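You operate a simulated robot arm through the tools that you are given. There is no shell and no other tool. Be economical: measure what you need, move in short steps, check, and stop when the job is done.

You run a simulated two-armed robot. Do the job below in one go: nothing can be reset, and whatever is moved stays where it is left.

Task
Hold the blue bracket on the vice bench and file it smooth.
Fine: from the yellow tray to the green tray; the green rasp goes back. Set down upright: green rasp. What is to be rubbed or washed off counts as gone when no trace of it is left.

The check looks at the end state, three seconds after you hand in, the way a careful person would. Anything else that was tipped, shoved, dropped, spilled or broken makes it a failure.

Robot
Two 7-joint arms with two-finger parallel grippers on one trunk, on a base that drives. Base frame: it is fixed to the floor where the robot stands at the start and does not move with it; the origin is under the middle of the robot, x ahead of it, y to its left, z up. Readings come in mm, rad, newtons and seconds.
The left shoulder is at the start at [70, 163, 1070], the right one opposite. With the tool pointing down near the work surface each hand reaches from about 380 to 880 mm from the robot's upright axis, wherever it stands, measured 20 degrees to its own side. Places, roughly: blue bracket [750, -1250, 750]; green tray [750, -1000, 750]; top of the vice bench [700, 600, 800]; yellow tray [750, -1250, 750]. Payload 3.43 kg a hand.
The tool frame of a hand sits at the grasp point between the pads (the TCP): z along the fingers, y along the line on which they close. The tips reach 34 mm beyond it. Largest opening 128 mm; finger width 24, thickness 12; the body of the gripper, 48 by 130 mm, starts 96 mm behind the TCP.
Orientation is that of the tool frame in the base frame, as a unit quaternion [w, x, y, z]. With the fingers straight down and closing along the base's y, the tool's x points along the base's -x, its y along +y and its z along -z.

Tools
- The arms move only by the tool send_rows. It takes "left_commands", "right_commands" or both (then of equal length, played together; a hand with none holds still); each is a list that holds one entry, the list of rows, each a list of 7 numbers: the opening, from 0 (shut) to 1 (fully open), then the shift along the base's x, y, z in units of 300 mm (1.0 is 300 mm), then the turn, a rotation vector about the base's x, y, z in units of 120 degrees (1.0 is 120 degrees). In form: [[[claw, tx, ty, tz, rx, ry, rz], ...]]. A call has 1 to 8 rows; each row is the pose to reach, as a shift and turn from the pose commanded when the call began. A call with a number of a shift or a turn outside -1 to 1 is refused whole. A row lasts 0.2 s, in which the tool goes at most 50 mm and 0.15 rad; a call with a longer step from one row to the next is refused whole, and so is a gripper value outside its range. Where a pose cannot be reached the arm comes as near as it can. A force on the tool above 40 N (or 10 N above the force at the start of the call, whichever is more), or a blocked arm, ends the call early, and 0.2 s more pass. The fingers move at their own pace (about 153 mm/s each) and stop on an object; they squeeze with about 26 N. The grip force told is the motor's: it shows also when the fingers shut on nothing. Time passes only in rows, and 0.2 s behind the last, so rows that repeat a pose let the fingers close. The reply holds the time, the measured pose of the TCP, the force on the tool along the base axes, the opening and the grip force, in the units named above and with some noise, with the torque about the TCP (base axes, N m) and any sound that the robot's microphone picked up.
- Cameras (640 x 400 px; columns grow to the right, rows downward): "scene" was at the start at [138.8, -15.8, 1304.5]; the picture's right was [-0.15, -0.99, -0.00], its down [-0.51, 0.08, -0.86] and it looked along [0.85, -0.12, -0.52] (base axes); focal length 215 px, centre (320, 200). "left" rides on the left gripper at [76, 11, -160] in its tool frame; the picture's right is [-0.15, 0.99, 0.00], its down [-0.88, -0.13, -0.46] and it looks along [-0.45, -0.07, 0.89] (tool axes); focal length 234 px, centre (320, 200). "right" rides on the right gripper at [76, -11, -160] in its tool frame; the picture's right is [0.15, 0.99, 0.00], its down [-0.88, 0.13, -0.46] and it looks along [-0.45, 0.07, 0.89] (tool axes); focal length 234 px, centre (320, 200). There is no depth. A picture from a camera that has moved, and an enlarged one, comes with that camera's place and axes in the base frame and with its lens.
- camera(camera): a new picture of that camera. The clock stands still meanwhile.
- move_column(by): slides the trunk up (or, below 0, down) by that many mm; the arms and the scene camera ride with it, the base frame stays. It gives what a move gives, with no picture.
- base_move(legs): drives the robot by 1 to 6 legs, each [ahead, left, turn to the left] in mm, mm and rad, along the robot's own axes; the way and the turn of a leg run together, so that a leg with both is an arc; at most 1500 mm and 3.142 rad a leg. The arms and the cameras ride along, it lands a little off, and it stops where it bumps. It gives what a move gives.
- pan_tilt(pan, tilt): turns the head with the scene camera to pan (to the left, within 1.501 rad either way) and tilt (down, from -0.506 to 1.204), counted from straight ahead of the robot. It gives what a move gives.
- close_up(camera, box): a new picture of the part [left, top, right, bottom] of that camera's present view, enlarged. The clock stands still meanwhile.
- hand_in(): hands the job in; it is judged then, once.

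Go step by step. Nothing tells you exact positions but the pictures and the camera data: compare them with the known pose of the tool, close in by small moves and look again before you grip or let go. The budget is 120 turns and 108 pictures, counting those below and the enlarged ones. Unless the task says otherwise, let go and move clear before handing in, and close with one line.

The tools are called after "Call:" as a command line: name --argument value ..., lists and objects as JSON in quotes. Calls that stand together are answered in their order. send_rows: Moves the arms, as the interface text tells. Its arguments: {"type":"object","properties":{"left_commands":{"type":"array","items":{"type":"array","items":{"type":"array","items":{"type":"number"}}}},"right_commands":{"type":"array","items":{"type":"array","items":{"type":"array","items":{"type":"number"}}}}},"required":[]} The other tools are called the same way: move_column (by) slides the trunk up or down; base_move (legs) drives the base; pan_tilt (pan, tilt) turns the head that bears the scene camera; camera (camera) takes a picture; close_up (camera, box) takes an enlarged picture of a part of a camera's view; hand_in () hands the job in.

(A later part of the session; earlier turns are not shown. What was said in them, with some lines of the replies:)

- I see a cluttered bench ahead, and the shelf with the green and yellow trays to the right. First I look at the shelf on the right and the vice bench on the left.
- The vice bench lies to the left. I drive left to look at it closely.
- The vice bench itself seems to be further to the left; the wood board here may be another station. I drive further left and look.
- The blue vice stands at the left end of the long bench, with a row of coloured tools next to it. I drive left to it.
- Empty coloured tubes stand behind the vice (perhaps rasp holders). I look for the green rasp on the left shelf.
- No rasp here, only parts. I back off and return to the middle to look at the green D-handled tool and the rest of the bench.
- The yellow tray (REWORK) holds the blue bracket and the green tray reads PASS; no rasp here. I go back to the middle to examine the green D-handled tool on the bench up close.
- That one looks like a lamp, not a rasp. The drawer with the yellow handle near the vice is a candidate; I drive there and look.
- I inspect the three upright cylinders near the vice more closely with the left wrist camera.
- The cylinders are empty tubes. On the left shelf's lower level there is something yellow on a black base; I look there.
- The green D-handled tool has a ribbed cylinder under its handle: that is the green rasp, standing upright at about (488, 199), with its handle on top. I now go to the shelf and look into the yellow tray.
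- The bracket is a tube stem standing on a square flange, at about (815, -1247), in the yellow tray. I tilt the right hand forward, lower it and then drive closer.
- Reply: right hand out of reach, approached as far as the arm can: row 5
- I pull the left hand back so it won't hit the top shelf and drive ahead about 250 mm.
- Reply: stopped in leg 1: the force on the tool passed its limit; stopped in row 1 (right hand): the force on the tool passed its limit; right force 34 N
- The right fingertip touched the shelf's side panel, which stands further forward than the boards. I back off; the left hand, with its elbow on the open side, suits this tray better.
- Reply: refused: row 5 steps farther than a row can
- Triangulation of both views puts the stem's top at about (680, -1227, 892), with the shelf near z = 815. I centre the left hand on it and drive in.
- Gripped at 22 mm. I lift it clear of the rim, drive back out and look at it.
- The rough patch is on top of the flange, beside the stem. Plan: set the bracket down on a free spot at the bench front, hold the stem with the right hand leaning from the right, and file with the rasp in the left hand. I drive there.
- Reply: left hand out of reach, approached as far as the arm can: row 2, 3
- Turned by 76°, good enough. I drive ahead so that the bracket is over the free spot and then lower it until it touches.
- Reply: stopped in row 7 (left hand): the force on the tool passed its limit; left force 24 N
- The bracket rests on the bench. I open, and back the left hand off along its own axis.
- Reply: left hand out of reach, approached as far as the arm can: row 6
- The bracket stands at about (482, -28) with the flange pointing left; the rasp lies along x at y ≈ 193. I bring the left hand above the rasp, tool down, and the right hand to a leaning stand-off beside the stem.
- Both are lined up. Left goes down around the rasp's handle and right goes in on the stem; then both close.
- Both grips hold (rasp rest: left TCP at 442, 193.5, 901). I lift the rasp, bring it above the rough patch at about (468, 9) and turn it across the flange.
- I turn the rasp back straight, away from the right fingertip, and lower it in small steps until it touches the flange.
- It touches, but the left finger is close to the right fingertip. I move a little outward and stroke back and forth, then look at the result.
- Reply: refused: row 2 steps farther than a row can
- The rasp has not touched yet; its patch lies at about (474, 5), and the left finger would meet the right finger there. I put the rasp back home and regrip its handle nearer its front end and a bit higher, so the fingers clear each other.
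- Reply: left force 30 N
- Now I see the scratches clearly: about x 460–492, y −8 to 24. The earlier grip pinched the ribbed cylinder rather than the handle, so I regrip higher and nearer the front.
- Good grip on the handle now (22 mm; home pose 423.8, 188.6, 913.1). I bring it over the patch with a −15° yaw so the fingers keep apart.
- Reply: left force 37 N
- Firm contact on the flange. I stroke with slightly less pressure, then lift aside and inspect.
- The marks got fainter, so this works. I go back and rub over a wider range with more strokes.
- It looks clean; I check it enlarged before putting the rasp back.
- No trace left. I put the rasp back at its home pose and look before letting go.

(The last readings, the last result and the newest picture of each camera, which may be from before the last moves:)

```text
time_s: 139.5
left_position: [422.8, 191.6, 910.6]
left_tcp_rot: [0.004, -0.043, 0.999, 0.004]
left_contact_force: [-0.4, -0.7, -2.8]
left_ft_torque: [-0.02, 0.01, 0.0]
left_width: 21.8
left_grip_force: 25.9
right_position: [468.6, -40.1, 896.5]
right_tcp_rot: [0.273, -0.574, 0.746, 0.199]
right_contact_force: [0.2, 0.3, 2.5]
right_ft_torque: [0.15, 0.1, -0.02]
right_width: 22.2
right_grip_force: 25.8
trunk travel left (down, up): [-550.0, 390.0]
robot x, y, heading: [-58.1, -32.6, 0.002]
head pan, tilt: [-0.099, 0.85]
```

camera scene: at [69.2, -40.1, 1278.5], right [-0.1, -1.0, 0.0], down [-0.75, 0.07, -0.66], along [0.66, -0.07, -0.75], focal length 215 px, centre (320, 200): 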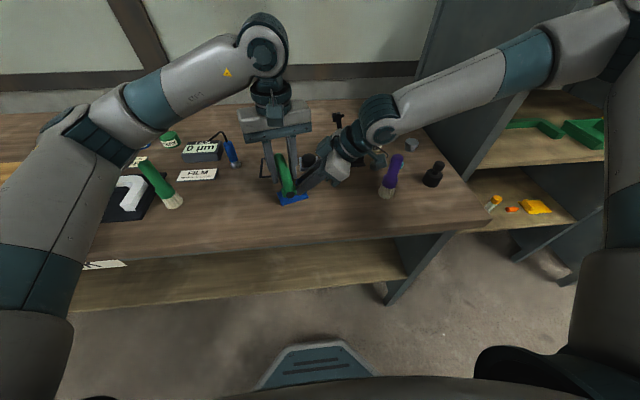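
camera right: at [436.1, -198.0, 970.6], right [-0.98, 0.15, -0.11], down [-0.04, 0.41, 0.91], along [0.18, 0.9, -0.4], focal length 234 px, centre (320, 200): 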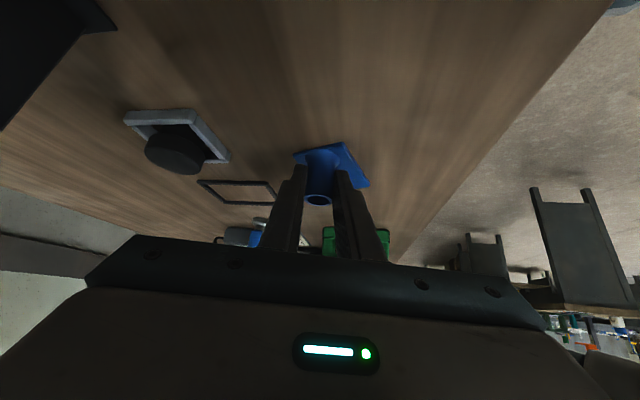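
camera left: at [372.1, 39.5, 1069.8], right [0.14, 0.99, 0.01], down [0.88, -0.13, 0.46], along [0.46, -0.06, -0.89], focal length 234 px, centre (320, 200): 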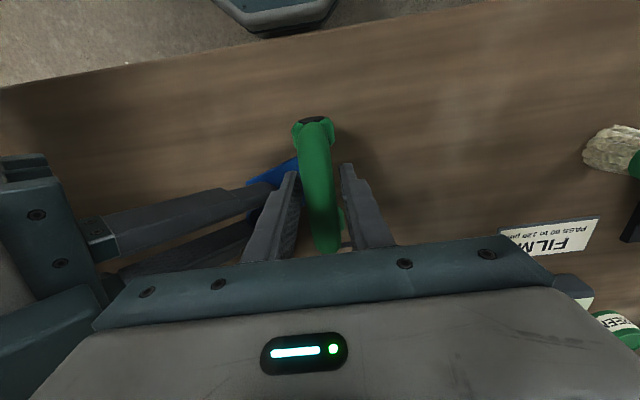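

Call:
send_rows --left_commands '[[[0, 0, 0, -0.008, 0, 0, 0], [0, 0, 0, -0.016, 0, 0, 0], [0, 0, 0, -0.016, 0, 0, 0]]]'

Call:
close_up --camera "scene" --box '[170, 160, 250, 225]'

```text
time_s: 140.3
left_position: [423.7, 190.1, 906.5]
left_tcp_rot: [0.006, -0.044, 0.999, 0.004]
left_contact_force: [3.8, 3.9, 16.6]
left_ft_torque: [0.13, 0.36, -0.07]
left_width: 22.0
left_grip_force: 25.8
right_position: [468.2, -40.2, 897.3]
right_tcp_rot: [0.273, -0.574, 0.746, 0.2]
right_contact_force: [0.2, 0.6, 0.0]
right_ft_torque: [-0.03, 0.0, 0.02]
right_width: 22.1
right_grip_force: 26.1
trunk travel left (down, up): [-550.0, 390.0]
robot x, y, heading: [-59.0, -32.5, -0.002]
head pan, tilt: [-0.099, 0.85]
```

```text
6.15 times, centred on (210, 192) of scene
camera zoom: at [68.9, -40.3, 1278.8], right [-0.1, -1.0, 0.0], down [-0.75, 0.07, -0.66], along [0.66, -0.07, -0.75], focal length 1321 px, centre (997, 246)
```

zoom: 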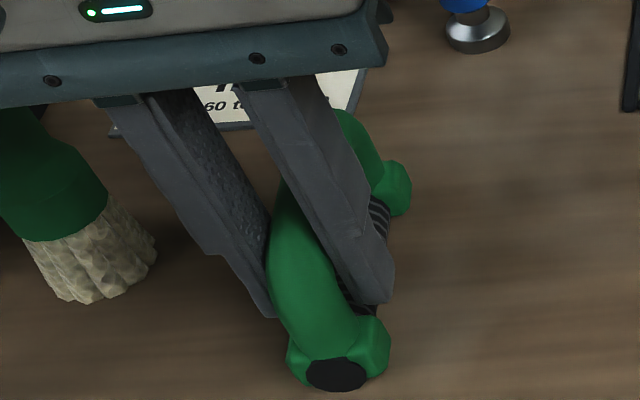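

Front end touches the bench; I open gently and rise.

Call:
send_rows --left_commands '[[[0.1, 0, 0, 0.003, 0, 0, 0], [0.25, 0, 0, 0.003, 0, 0, 0], [0.4, 0, 0, 0.003, 0, 0, 0], [0.4, 0, 0, 0.003, 0, 0, 0], [0.4, 0, 0, 0.1, 0, 0, 0], [0.4, 0, 0, 0.24, 0, 0, 0], [0.4, 0, 0, 0.38, 0, 0, 0]]]'

Call:
close_up --camera "scene" --box '[150, 130, 310, 240]'

```text
time_s: 141.9
left_position: [423.7, 188.5, 1019.6]
left_tcp_rot: [0.004, -0.042, 0.999, 0.006]
left_contact_force: [0.6, -0.4, -0.5]
left_ft_torque: [0.03, -0.03, -0.01]
left_width: 51.1
left_grip_force: 0.0
right_position: [468.1, -39.8, 896.6]
right_tcp_rot: [0.273, -0.574, 0.746, 0.199]
right_contact_force: [0.3, -0.7, 1.8]
right_ft_torque: [0.11, 0.13, 0.1]
right_width: 22.2
right_grip_force: 26.1
trunk travel left (down, up): [-550.0, 390.0]
robot x, y, heading: [-57.9, -27.0, 0.002]
head pan, tilt: [-0.099, 0.85]
```

```text
3.64 times, centred on (230, 185) of scene
camera zoom: at [69.0, -40.9, 1278.4], right [-0.1, -1.0, 0.0], down [-0.75, 0.07, -0.66], along [0.66, -0.06, -0.75], focal length 780 px, centre (647, 254)
```

zoom: 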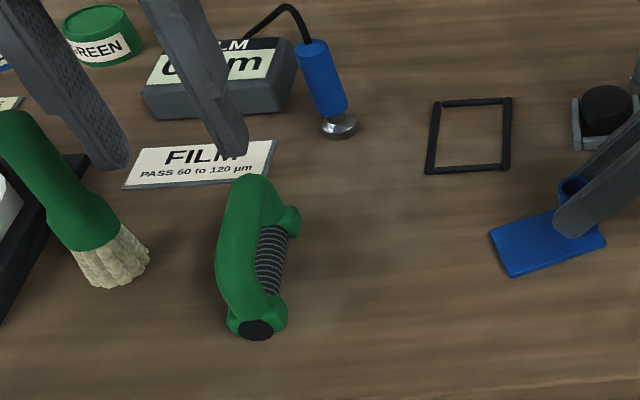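

The rasp is home and upright. Now the right hand lets go of the stem and backs off while the left squares up.

Call:
send_rows --right_commands '[[[0.2, 0, 0, 0, 0, 0, 0], [0.4, 0, 0, 0, 0, 0, 0], [0.4, 0, 0, 0, 0, 0, 0], [0.4, -0.02, -0.07, 0.09, 0, 0, 0], [0.4, -0.04, -0.15, 0.19, 0, 0, 0], [0.4, -0.06, -0.22, 0.3, 0, 0, 0], [0.4, -0.06, -0.32, 0.42, 0, 0, 0], [0.4, -0.06, -0.42, 0.54, 0, 0, 0]]]' --left_commands '[[[0.5, 0, 0, 0, 0, 0, -0.04], [0.5, 0, 0, 0, 0, 0, -0.04], [0.5, 0, 0, 0, 0, 0, -0.04], [0.5, 0, 0, 0, 0, 0, -0.04], [0.5, 0, 0, 0, 0, 0, -0.04], [0.5, 0, 0, 0, 0, 0, -0.04], [0.5, 0, 0, 0, 0, 0, -0.04], [0.5, 0, 0, 0, 0, 0, -0.04]]]'

Call:
send_rows --left_commands '[[[0.5, 0.01, -0.05, 0.02, -0.0221, -0.0282, -0.0606], [0.5, 0.02, -0.1, 0.02, -0.0441, -0.0564, -0.1212], [0.5, 0.03, -0.15, 0.02, -0.0662, -0.0847, -0.1818], [0.5, 0.04, -0.2, 0.02, -0.0882, -0.1129, -0.2424], [0.5, 0.05, -0.25, 0.02, -0.1103, -0.1411, -0.303], [0.5, 0.06, -0.3, 0.02, -0.1324, -0.1693, -0.3636], [0.5, 0.07, -0.35, 0.02, -0.1544, -0.1975, -0.4242], [0.5, 0.08, -0.4, 0.02, -0.1765, -0.2258, -0.4848]]]'

Call:
send_rows --left_commands '[[[0.5, 0.015, -0.05, -0.01, -0.0221, -0.0282, -0.0606], [0.5, 0.03, -0.1, -0.03, -0.0441, -0.0564, -0.1212], [0.5, 0.03, -0.115, -0.03, -0.0441, -0.0564, -0.1212]]]'

Call:
close_up --camera "scene" --box '[180, 110, 380, 240]'

Call:
camera --camera "left"

```text
time_s: 143.7
left_position: [422.0, 188.5, 1020.2]
left_tcp_rot: [0.005, -0.001, 1.0, 0.005]
left_contact_force: [0.1, 0.3, 0.7]
left_ft_torque: [0.04, -0.01, 0.04]
left_width: 64.1
left_grip_force: 0.0
right_position: [452.4, -168.7, 1058.0]
right_tcp_rot: [0.273, -0.575, 0.745, 0.199]
right_contact_force: [-0.3, -0.1, 0.5]
right_ft_torque: [-0.02, -0.03, -0.03]
right_width: 51.0
right_grip_force: 0.0
trunk travel left (down, up): [-550.0, 390.0]
robot x, y, heading: [-55.9, -29.2, 0.001]
head pan, tilt: [-0.099, 0.85]
```

```text
time_s: 145.5
left_position: [449.2, 70.7, 1024.2]
left_tcp_rot: [0.23, 0.477, 0.83, -0.173]
left_contact_force: [0.2, -0.4, 0.1]
left_ft_torque: [-0.01, 0.03, 0.03]
left_width: 63.9
left_grip_force: 0.1
right_position: [454.4, -167.7, 1058.1]
right_tcp_rot: [0.272, -0.574, 0.746, 0.199]
right_contact_force: [-0.4, 0.1, 0.5]
right_ft_torque: [-0.01, 0.0, 0.0]
right_width: 51.2
right_grip_force: 0.1
trunk travel left (down, up): [-550.0, 390.0]
robot x, y, heading: [-57.2, -30.2, 0.0]
head pan, tilt: [-0.099, 0.85]
```

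```text
time_s: 146.3
left_position: [458.4, 35.9, 1016.5]
left_tcp_rot: [0.276, 0.575, 0.741, -0.21]
left_contact_force: [0.0, -1.1, -0.1]
left_ft_torque: [0.02, 0.04, -0.05]
left_width: 64.1
left_grip_force: 0.0
left hand out of reach, approached as far as the arm can: row 2
right_position: [454.0, -168.3, 1056.8]
right_tcp_rot: [0.273, -0.573, 0.746, 0.2]
right_contact_force: [-0.5, -1.1, -0.1]
right_ft_torque: [0.02, -0.04, 0.0]
right_width: 51.4
right_grip_force: 0.0
trunk travel left (down, up): [-550.0, 390.0]
robot x, y, heading: [-56.8, -32.2, 0.005]
head pan, tilt: [-0.099, 0.85]
```

```text
3.08 times, centred on (280, 175) of scene
camera zoom: at [70.3, -41.0, 1278.4], right [-0.1, -1.0, 0.0], down [-0.75, 0.07, -0.66], along [0.66, -0.06, -0.75], focal length 660 px, centre (443, 277)
```

zoom: 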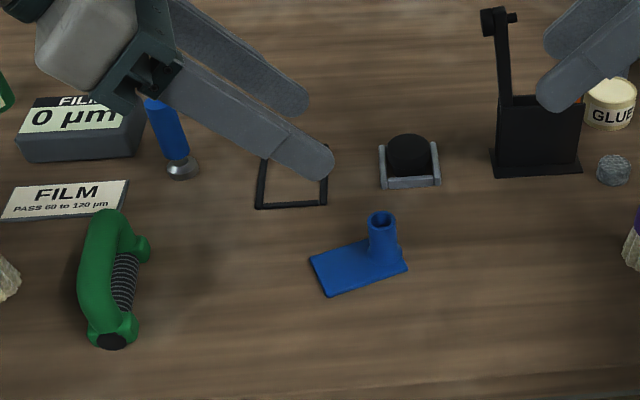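

```text
12 pictures are left
camera left: at [427.2, 194.9, 1088.5], right [0.99, 0.14, 0.1], down [-0.04, -0.4, 0.92], along [0.17, -0.91, -0.38], focal length 234 px, centre (320, 200)
```

left: 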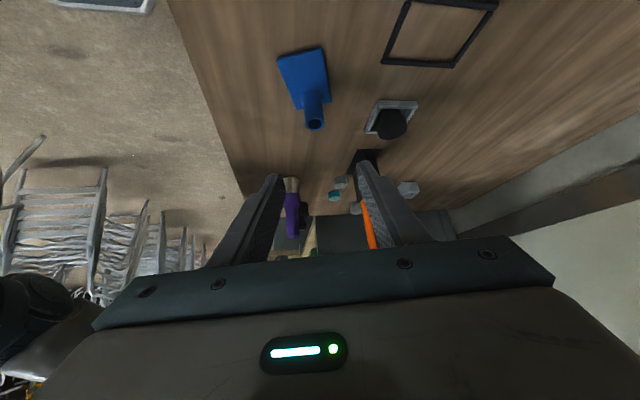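

The bracket has not moved; I retrace the left hand's path to the stem and grip it.

Call:
send_rows --left_commands '[[[0.5, -0.016, -0.013, -0.11, 0, 0, 0], [0.5, -0.001, -0.073, -0.23, 0, 0, 0], [0.5, 0.024, -0.163, -0.34, 0, 0, 0], [0.5, 0.044, -0.228, -0.422, 0, 0, 0], [0.3, 0.044, -0.228, -0.422, 0, 0, 0], [0, 0.044, -0.228, -0.422, 0, 0, 0], [0, 0.044, -0.228, -0.422, 0, 0, 0], [0, 0.044, -0.228, -0.422, 0, 0, 0]]]'

Call:
send_rows --left_commands '[[[0, 0, 0, 0.06, 0, 0, 0], [0, 0, 0, 0.2, 0, 0, 0], [0, 0, 0, 0.34, 0, 0, 0]]]'

Call:
camera --camera "scene"

```text
time_s: 148.1
left_position: [469.8, -32.8, 889.3]
left_tcp_rot: [0.276, 0.576, 0.741, -0.21]
left_contact_force: [1.3, -0.3, 2.1]
left_ft_torque: [-0.09, 0.02, 0.02]
left_width: 22.4
left_grip_force: 26.2
left hand out of reach, approached as far as the arm can: row 1
right_position: [453.2, -167.1, 1056.2]
right_tcp_rot: [0.273, -0.574, 0.746, 0.199]
right_contact_force: [-0.6, 0.2, -0.4]
right_ft_torque: [0.03, -0.02, -0.02]
right_width: 51.3
right_grip_force: 0.0
trunk travel left (down, up): [-550.0, 390.0]
robot x, y, heading: [-61.3, -31.4, -0.001]
head pan, tilt: [-0.099, 0.85]
```

```text
time_s: 148.9
left_position: [467.2, -31.7, 996.4]
left_tcp_rot: [0.275, 0.575, 0.741, -0.21]
left_contact_force: [0.4, 0.1, -1.0]
left_ft_torque: [0.02, -0.01, 0.0]
left_width: 22.4
left_grip_force: 25.7
right_position: [453.6, -168.2, 1056.9]
right_tcp_rot: [0.272, -0.574, 0.746, 0.2]
right_contact_force: [0.8, -0.9, 0.1]
right_ft_torque: [0.04, 0.0, 0.03]
right_width: 51.2
right_grip_force: 0.0
trunk travel left (down, up): [-550.0, 390.0]
robot x, y, heading: [-55.1, -31.6, 0.005]
head pan, tilt: [-0.099, 0.85]
```

```text
11 pictures are left
camera scene: at [69.3, -40.8, 1278.4], right [-0.1, -1.0, 0.0], down [-0.75, 0.07, -0.66], along [0.66, -0.06, -0.75], focal length 215 px, centre (320, 200)
```

scene: 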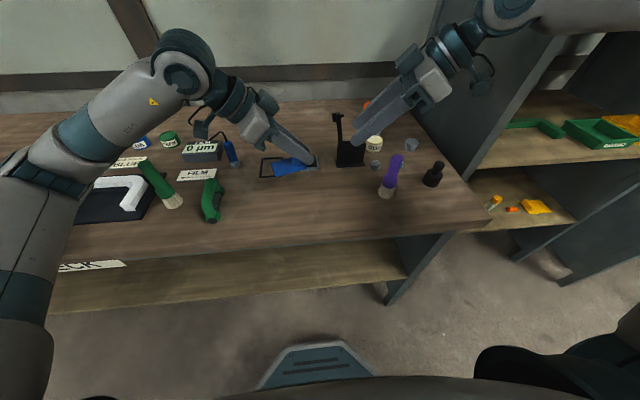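

Bracket in hand. I back off the bench and return both arms to their travelling poses.

Call:
base_move --legs '[[-300, 0, 0]]'

Call:
send_rows --left_commands '[[[0, 0.07, 0.04, 0, 0, 0, 0.065], [0, 0.14, 0.08, 0, 0, 0, 0.13], [0, 0.21, 0.12, 0, 0, 0, 0.195], [0, 0.28, 0.16, 0, 0, 0, 0.26], [0, 0.35, 0.2, 0, 0, 0, 0.325], [0, 0.42, 0.24, 0, 0, 0, 0.39], [0, 0.49, 0.28, 0, 0, 0, 0.455], [0, 0.56, 0.32, 0, 0, 0, 0.52]]]' --right_commands '[[[0.4, 0.005, -0.05, 0.025, -0.0218, 0.0284, -0.0598], [0.4, 0.01, -0.1, 0.05, -0.0435, 0.0567, -0.1196], [0.4, 0.015, -0.15, 0.075, -0.0653, 0.085, -0.1794], [0.4, 0.02, -0.2, 0.1, -0.087, 0.1134, -0.2392], [0.4, 0.025, -0.25, 0.125, -0.1088, 0.1417, -0.299], [0.4, 0.03, -0.3, 0.15, -0.1306, 0.1701, -0.3588], [0.4, 0.035, -0.35, 0.175, -0.1523, 0.1985, -0.4185], [0.4, 0.04, -0.4, 0.2, -0.1741, 0.2268, -0.4783]]]'

Call:
send_rows --left_commands '[[[0, 0.07, 0.03, 0, 0, 0, 0.06], [0, 0.1, 0.06, 0, 0, 0, 0.117]]]' --right_commands '[[[0.4, 0.005, -0.05, 0.025, -0.0218, 0.0284, -0.0598], [0.4, 0.005, -0.1, 0.03, -0.0435, 0.0567, -0.1196]]]'

```text
time_s: 151.0
left_position: [160.9, -32.5, 995.0]
left_tcp_rot: [0.275, 0.575, 0.741, -0.21]
left_contact_force: [0.3, 0.1, -0.5]
left_ft_torque: [-0.06, -0.02, 0.03]
left_width: 22.1
left_grip_force: 26.2
right_position: [145.7, -166.5, 1056.9]
right_tcp_rot: [0.273, -0.574, 0.746, 0.2]
right_contact_force: [-0.2, 0.2, -0.1]
right_ft_torque: [0.01, -0.01, 0.01]
right_width: 51.0
right_grip_force: 0.1
trunk travel left (down, up): [-550.0, 390.0]
robot x, y, heading: [-365.3, -27.8, 0.001]
head pan, tilt: [-0.099, 0.85]
```

```text
time_s: 152.8
left_position: [329.5, 65.1, 993.7]
left_tcp_rot: [0.344, 0.108, 0.932, -0.038]
left_contact_force: [0.0, 0.1, -1.4]
left_ft_torque: [-0.01, -0.01, 0.05]
left_width: 22.3
left_grip_force: 26.1
right_position: [159.2, -286.5, 1117.5]
right_tcp_rot: [0.055, -0.127, 0.99, 0.038]
right_contact_force: [-0.4, -0.8, -0.6]
right_ft_torque: [0.01, -0.01, 0.0]
right_width: 51.3
right_grip_force: 0.1
trunk travel left (down, up): [-550.0, 390.0]
robot x, y, heading: [-367.6, -27.1, -0.002]
head pan, tilt: [-0.099, 0.85]
```

```text
time_s: 153.4
left_position: [360.2, 80.3, 994.8]
left_tcp_rot: [0.346, -0.008, 0.938, 0.007]
left_contact_force: [-0.3, 0.2, -1.0]
left_ft_torque: [0.02, -0.03, 0.0]
left_width: 22.3
left_grip_force: 26.3
right_position: [159.0, -318.1, 1127.4]
right_tcp_rot: [-0.005, -0.003, 1.0, -0.007]
right_contact_force: [-0.1, -0.7, -0.4]
right_ft_torque: [0.03, 0.0, 0.0]
right_width: 51.3
right_grip_force: 0.1
trunk travel left (down, up): [-550.0, 390.0]
robot x, y, heading: [-364.6, -28.8, 0.001]
head pan, tilt: [-0.099, 0.85]
```

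Call:
base_move --legs '[[0, -1125, 0]]'

Call:
pan_tilt --pan -0.05 --tilt 0.5

Call:
camera --camera "scene"

Call:
camera --camera "left"

```text
time_s: 159.2
left_position: [348.0, -1081.0, 995.0]
left_tcp_rot: [0.346, 0.006, 0.938, 0.002]
left_contact_force: [0.3, 0.1, -0.6]
left_ft_torque: [0.02, -0.03, -0.03]
left_width: 22.5
left_grip_force: 26.6
right_position: [136.4, -1475.0, 1127.0]
right_tcp_rot: [-0.004, 0.009, 1.0, -0.006]
right_contact_force: [-0.2, -0.3, 0.3]
right_ft_torque: [0.0, -0.01, 0.02]
right_width: 51.2
right_grip_force: 0.1
trunk travel left (down, up): [-550.0, 390.0]
robot x, y, heading: [-380.3, -1176.2, -0.028]
head pan, tilt: [-0.099, 0.85]
```

```text
time_s: 160.0
left_position: [347.4, -1081.6, 995.7]
left_tcp_rot: [0.346, 0.006, 0.938, 0.001]
left_contact_force: [-0.1, 1.2, -1.3]
left_ft_torque: [-0.01, 0.01, 0.03]
left_width: 22.1
left_grip_force: 25.5
right_position: [135.9, -1474.9, 1127.8]
right_tcp_rot: [-0.004, 0.009, 1.0, -0.007]
right_contact_force: [0.4, -0.4, -0.3]
right_ft_torque: [0.02, 0.02, 0.02]
right_width: 51.4
right_grip_force: 0.1
trunk travel left (down, up): [-550.0, 390.0]
robot x, y, heading: [-378.8, -1175.5, -0.027]
head pan, tilt: [-0.051, 0.499]
```

```text
10 pictures are left
camera scene: at [-239.6, -1185.8, 1308.3], right [-0.08, -1.0, 0.0], down [-0.48, 0.04, -0.88], along [0.87, -0.07, -0.48], focal length 215 px, centre (320, 200)
```

scene: 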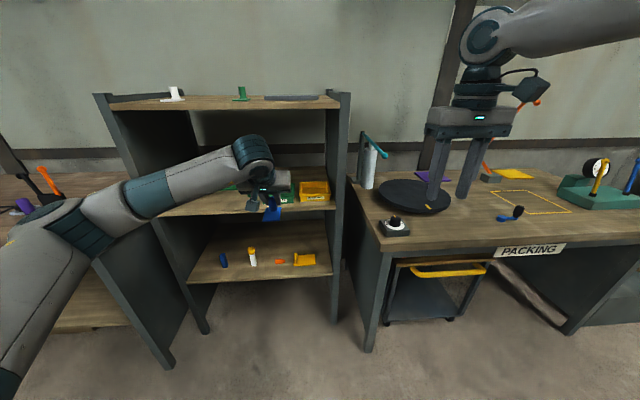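

```text
9 pictures are left
camera left: at [186.6, -1069.1, 1067.9], right [0.12, 0.99, 0.1], down [0.37, -0.14, 0.92], along [0.92, -0.07, -0.38], focal length 234 px, centre (320, 200)
```

left: 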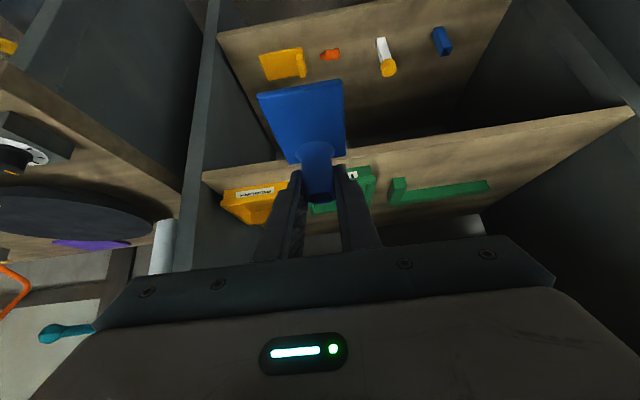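

The green tray's centre is at about (685, -1051). I straighten the robot, lower the hand a little and drive closer.

Call:
send_rows --left_commands '[[[0, 0, 0, -0.1, 0, 0, 0], [0, 0, 0, -0.16, 0, 0, 0]]]'

Call:
base_move --legs '[[190, 10, 0.028]]'

Call:
camera --camera "left"

```text
time_s: 160.6
left_position: [346.0, -1082.4, 947.3]
left_tcp_rot: [0.347, 0.006, 0.938, 0.001]
left_contact_force: [0.7, -0.1, -1.6]
left_ft_torque: [-0.01, -0.03, 0.05]
left_width: 22.8
left_grip_force: 25.6
right_position: [136.7, -1476.0, 1127.4]
right_tcp_rot: [-0.004, 0.01, 1.0, -0.007]
right_contact_force: [-0.3, -0.5, 0.9]
right_ft_torque: [0.03, -0.01, 0.04]
right_width: 51.2
right_grip_force: 0.0
trunk travel left (down, up): [-550.0, 390.0]
robot x, y, heading: [-379.6, -1174.7, -0.026]
head pan, tilt: [-0.051, 0.499]
```

```text
time_s: 162.2
left_position: [537.4, -1055.8, 947.3]
left_tcp_rot: [0.346, -0.005, 0.938, 0.004]
left_contact_force: [0.4, 0.4, -0.2]
left_ft_torque: [0.01, 0.01, -0.03]
left_width: 22.3
left_grip_force: 25.8
right_position: [338.5, -1455.3, 1127.1]
right_tcp_rot: [-0.004, -0.003, 1.0, -0.007]
right_contact_force: [0.5, -0.5, -0.1]
right_ft_torque: [0.0, 0.02, 0.0]
right_width: 51.1
right_grip_force: 0.2
trunk travel left (down, up): [-550.0, 390.0]
robot x, y, heading: [-185.9, -1169.6, -0.001]
head pan, tilt: [-0.051, 0.499]
```

```text
8 pictures are left
camera left: at [376.8, -1047.4, 1020.1], right [0.1, 0.99, 0.1], down [0.38, -0.13, 0.92], along [0.92, -0.05, -0.38], focal length 234 px, centre (320, 200)
```

left: 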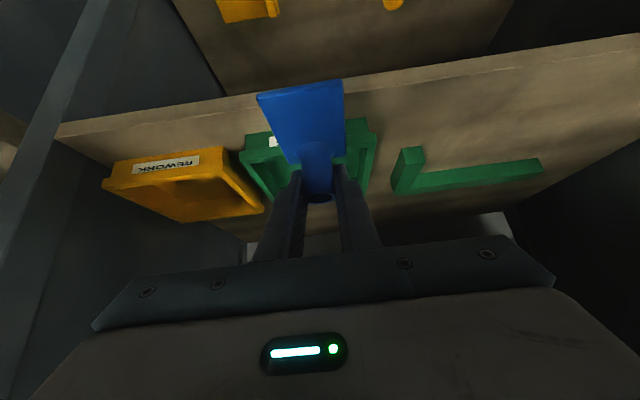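

The tray spans about x 590–755, y −1142 to −989. I drive in another 145 mm and look once more.

Call:
base_move --legs '[[145, -7, 0]]'

Call:
camera --camera "left"

```text
time_s: 163.6
left_position: [680.2, -1064.9, 947.0]
left_tcp_rot: [0.346, -0.005, 0.938, 0.005]
left_contact_force: [0.2, -0.7, -1.2]
left_ft_torque: [0.03, 0.0, -0.01]
left_width: 22.1
left_grip_force: 25.9
right_position: [482.4, -1460.7, 1127.5]
right_tcp_rot: [-0.005, -0.004, 1.0, -0.007]
right_contact_force: [0.1, 0.1, -0.2]
right_ft_torque: [0.01, 0.02, 0.02]
right_width: 51.2
right_grip_force: 0.1
trunk travel left (down, up): [-550.0, 390.0]
robot x, y, heading: [-42.5, -1174.8, -0.002]
head pan, tilt: [-0.051, 0.499]
```

```text
7 pictures are left
camera left: at [520.0, -1054.5, 1020.4], right [0.1, 0.99, 0.1], down [0.38, -0.13, 0.92], along [0.92, -0.05, -0.38], focal length 234 px, centre (320, 200)
```

left: 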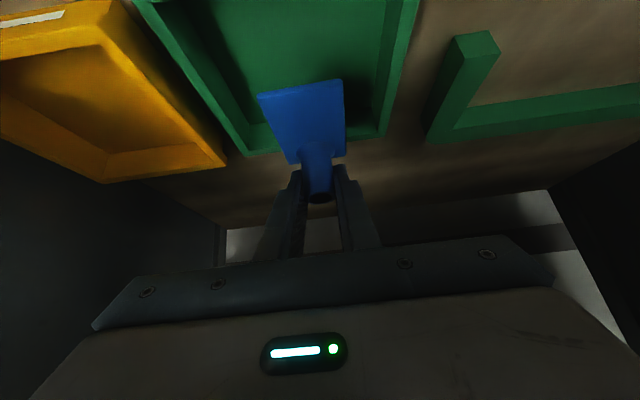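

Well centred over the tray. I lower the bracket in small steps until it touches the floor of the tray.

Call:
send_rows --left_commands '[[[0, -0.007, 0, -0.1, 0, 0, 0], [0, -0.007, 0, -0.16, 0, 0, 0], [0, -0.007, 0, -0.175, 0, 0, 0], [0, -0.007, 0, -0.185, 0, 0, 0], [0, -0.007, 0, -0.192, 0, 0, 0], [0, -0.007, 0, -0.199, 0, 0, 0], [0, -0.007, 0, -0.199, 0, 0, 0]]]'

Call:
camera --camera "left"

```text
time_s: 164.5
left_position: [681.4, -1064.7, 904.8]
left_tcp_rot: [0.356, -0.006, 0.935, 0.001]
left_contact_force: [-7.4, 1.3, 21.0]
left_ft_torque: [-0.18, -0.44, 0.0]
left_width: 22.1
left_grip_force: 25.6
right_position: [481.2, -1462.0, 1127.8]
right_tcp_rot: [-0.004, -0.004, 1.0, -0.007]
right_contact_force: [1.0, 0.2, -0.8]
right_ft_torque: [0.01, 0.05, -0.01]
right_width: 50.9
right_grip_force: 0.1
trunk travel left (down, up): [-550.0, 390.0]
robot x, y, heading: [-41.1, -1175.5, -0.001]
head pan, tilt: [-0.051, 0.499]
stopped in row 4 (left hand): the force on the tool passed its limit (the readings are from after the stop); the commanded pose is now the measured one
```

```text
6 pictures are left
camera left: at [517.8, -1055.6, 974.6], right [0.1, 0.99, 0.09], down [0.36, -0.12, 0.93], along [0.93, -0.06, -0.36], focal length 234 px, centre (320, 200)
```

left: 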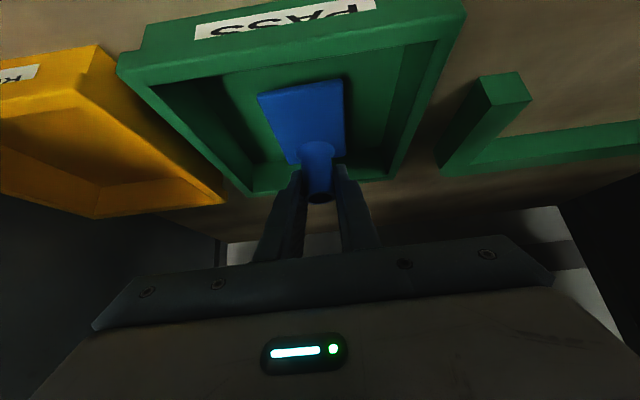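

The fingertips met the tray's back rim. I rise, shift 15 mm toward the front and lower again.

Call:
send_rows --left_commands '[[[0, 0, 0, 0.04, 0, 0.01, 0], [0, -0.05, 0, 0.04, 0, 0.01, 0], [0, -0.05, 0, 0.0, 0, 0.01, 0], [0, -0.05, 0, -0.02, 0, 0.01, 0], [0, -0.05, 0, -0.035, 0, 0.01, 0], [0, -0.05, 0, -0.045, 0, 0.01, 0], [0, -0.05, 0, -0.055, 0, 0.01, 0]]]'

Call:
camera --camera "left"

```text
time_s: 166.1
left_position: [664.2, -1063.9, 888.9]
left_tcp_rot: [0.345, -0.008, 0.939, 0.002]
left_contact_force: [4.5, 4.6, 24.4]
left_ft_torque: [0.03, 0.06, 0.04]
left_width: 22.8
left_grip_force: 25.4
right_position: [478.2, -1461.3, 1129.0]
right_tcp_rot: [-0.004, -0.004, 1.0, -0.007]
right_contact_force: [-0.4, -0.8, 0.7]
right_ft_torque: [0.01, -0.02, 0.03]
right_width: 51.2
right_grip_force: 0.0
trunk travel left (down, up): [-550.0, 390.0]
robot x, y, heading: [-43.1, -1178.6, 0.002]
head pan, tilt: [-0.051, 0.499]
```

```text
5 pictures are left
camera left: at [503.6, -1055.6, 960.5], right [0.1, 0.99, 0.09], down [0.38, -0.12, 0.92], along [0.92, -0.05, -0.38], focal length 234 px, centre (320, 200)
```

left: 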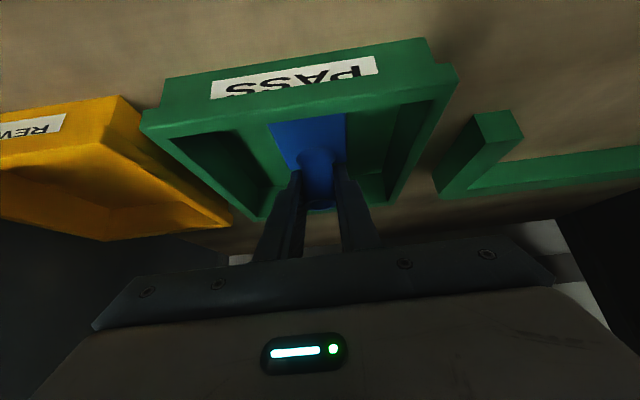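

The bracket sits on the tray's floor at the expected height. I let go and back out.

Call:
send_rows --left_commands '[[[0.15, 0, 0, 0.003, 0, 0, 0], [0.4, 0, 0, 0.005, 0, 0, 0], [0.4, 0, 0, 0.005, 0, 0, 0], [0.4, -0.05, 0, 0.07, 0, 0, 0], [0.4, -0.13, 0, 0.17, 0, 0, 0], [0.4, -0.2, 0, 0.24, 0, 0, 0]]]'

Call:
base_move --legs '[[-250, 0, 0]]'

Call:
camera --camera "left"

Call:
close_up --camera "left" --box '[220, 140, 420, 265]'

```text
time_s: 167.5
left_position: [604.0, -1065.2, 954.3]
left_tcp_rot: [0.341, -0.006, 0.94, 0.003]
left_contact_force: [-0.3, 0.2, 0.0]
left_ft_torque: [-0.01, 0.03, 0.02]
left_width: 51.2
left_grip_force: 0.0
right_position: [481.4, -1460.5, 1128.0]
right_tcp_rot: [-0.004, -0.004, 1.0, -0.006]
right_contact_force: [0.2, 0.0, -0.2]
right_ft_torque: [-0.02, 0.02, 0.0]
right_width: 51.3
right_grip_force: 0.1
trunk travel left (down, up): [-550.0, 390.0]
robot x, y, heading: [-45.2, -1173.1, -0.002]
head pan, tilt: [-0.051, 0.499]
```

```text
time_s: 169.3
left_position: [353.9, -1067.2, 955.1]
left_tcp_rot: [0.341, -0.006, 0.94, 0.003]
left_contact_force: [-0.3, -0.4, -0.1]
left_ft_torque: [0.0, 0.01, -0.05]
left_width: 51.1
left_grip_force: 0.1
right_position: [230.8, -1461.9, 1128.6]
right_tcp_rot: [-0.004, -0.004, 1.0, -0.007]
right_contact_force: [0.3, -0.8, 0.6]
right_ft_torque: [0.04, -0.02, 0.01]
right_width: 51.2
right_grip_force: 0.1
trunk travel left (down, up): [-550.0, 390.0]
robot x, y, heading: [-292.6, -1172.6, -0.003]
head pan, tilt: [-0.051, 0.499]
```

```text
4 pictures are left
camera left: at [193.5, -1057.1, 1029.7], right [0.1, 0.99, 0.09], down [0.38, -0.13, 0.92], along [0.92, -0.05, -0.39], focal length 234 px, centre (320, 200)
```

left: 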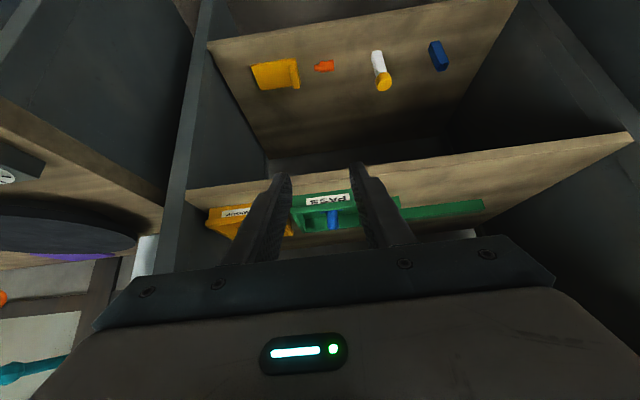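

```text
3.20 times, centred on (320, 202) of left
camera zoom: at [193.5, -1057.1, 1029.7], right [0.1, 0.99, 0.09], down [0.38, -0.13, 0.92], along [0.92, -0.05, -0.39], focal length 749 px, centre (320, 192)
```

zoom: 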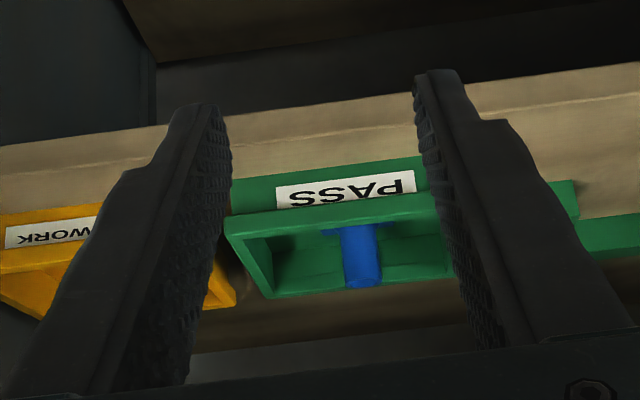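

The blue bracket stands in the green PASS tray with both hands clear, and the rasp was upright at its home spot when last seen. I hand in.

Call:
hand_in

```text
The job is handed in.
```

I filed the blue bracket until no marks showed and stood it in the green tray. The green rasp is back upright where it came from; I held the bracket on the bench with the right hand and did not use the vice.
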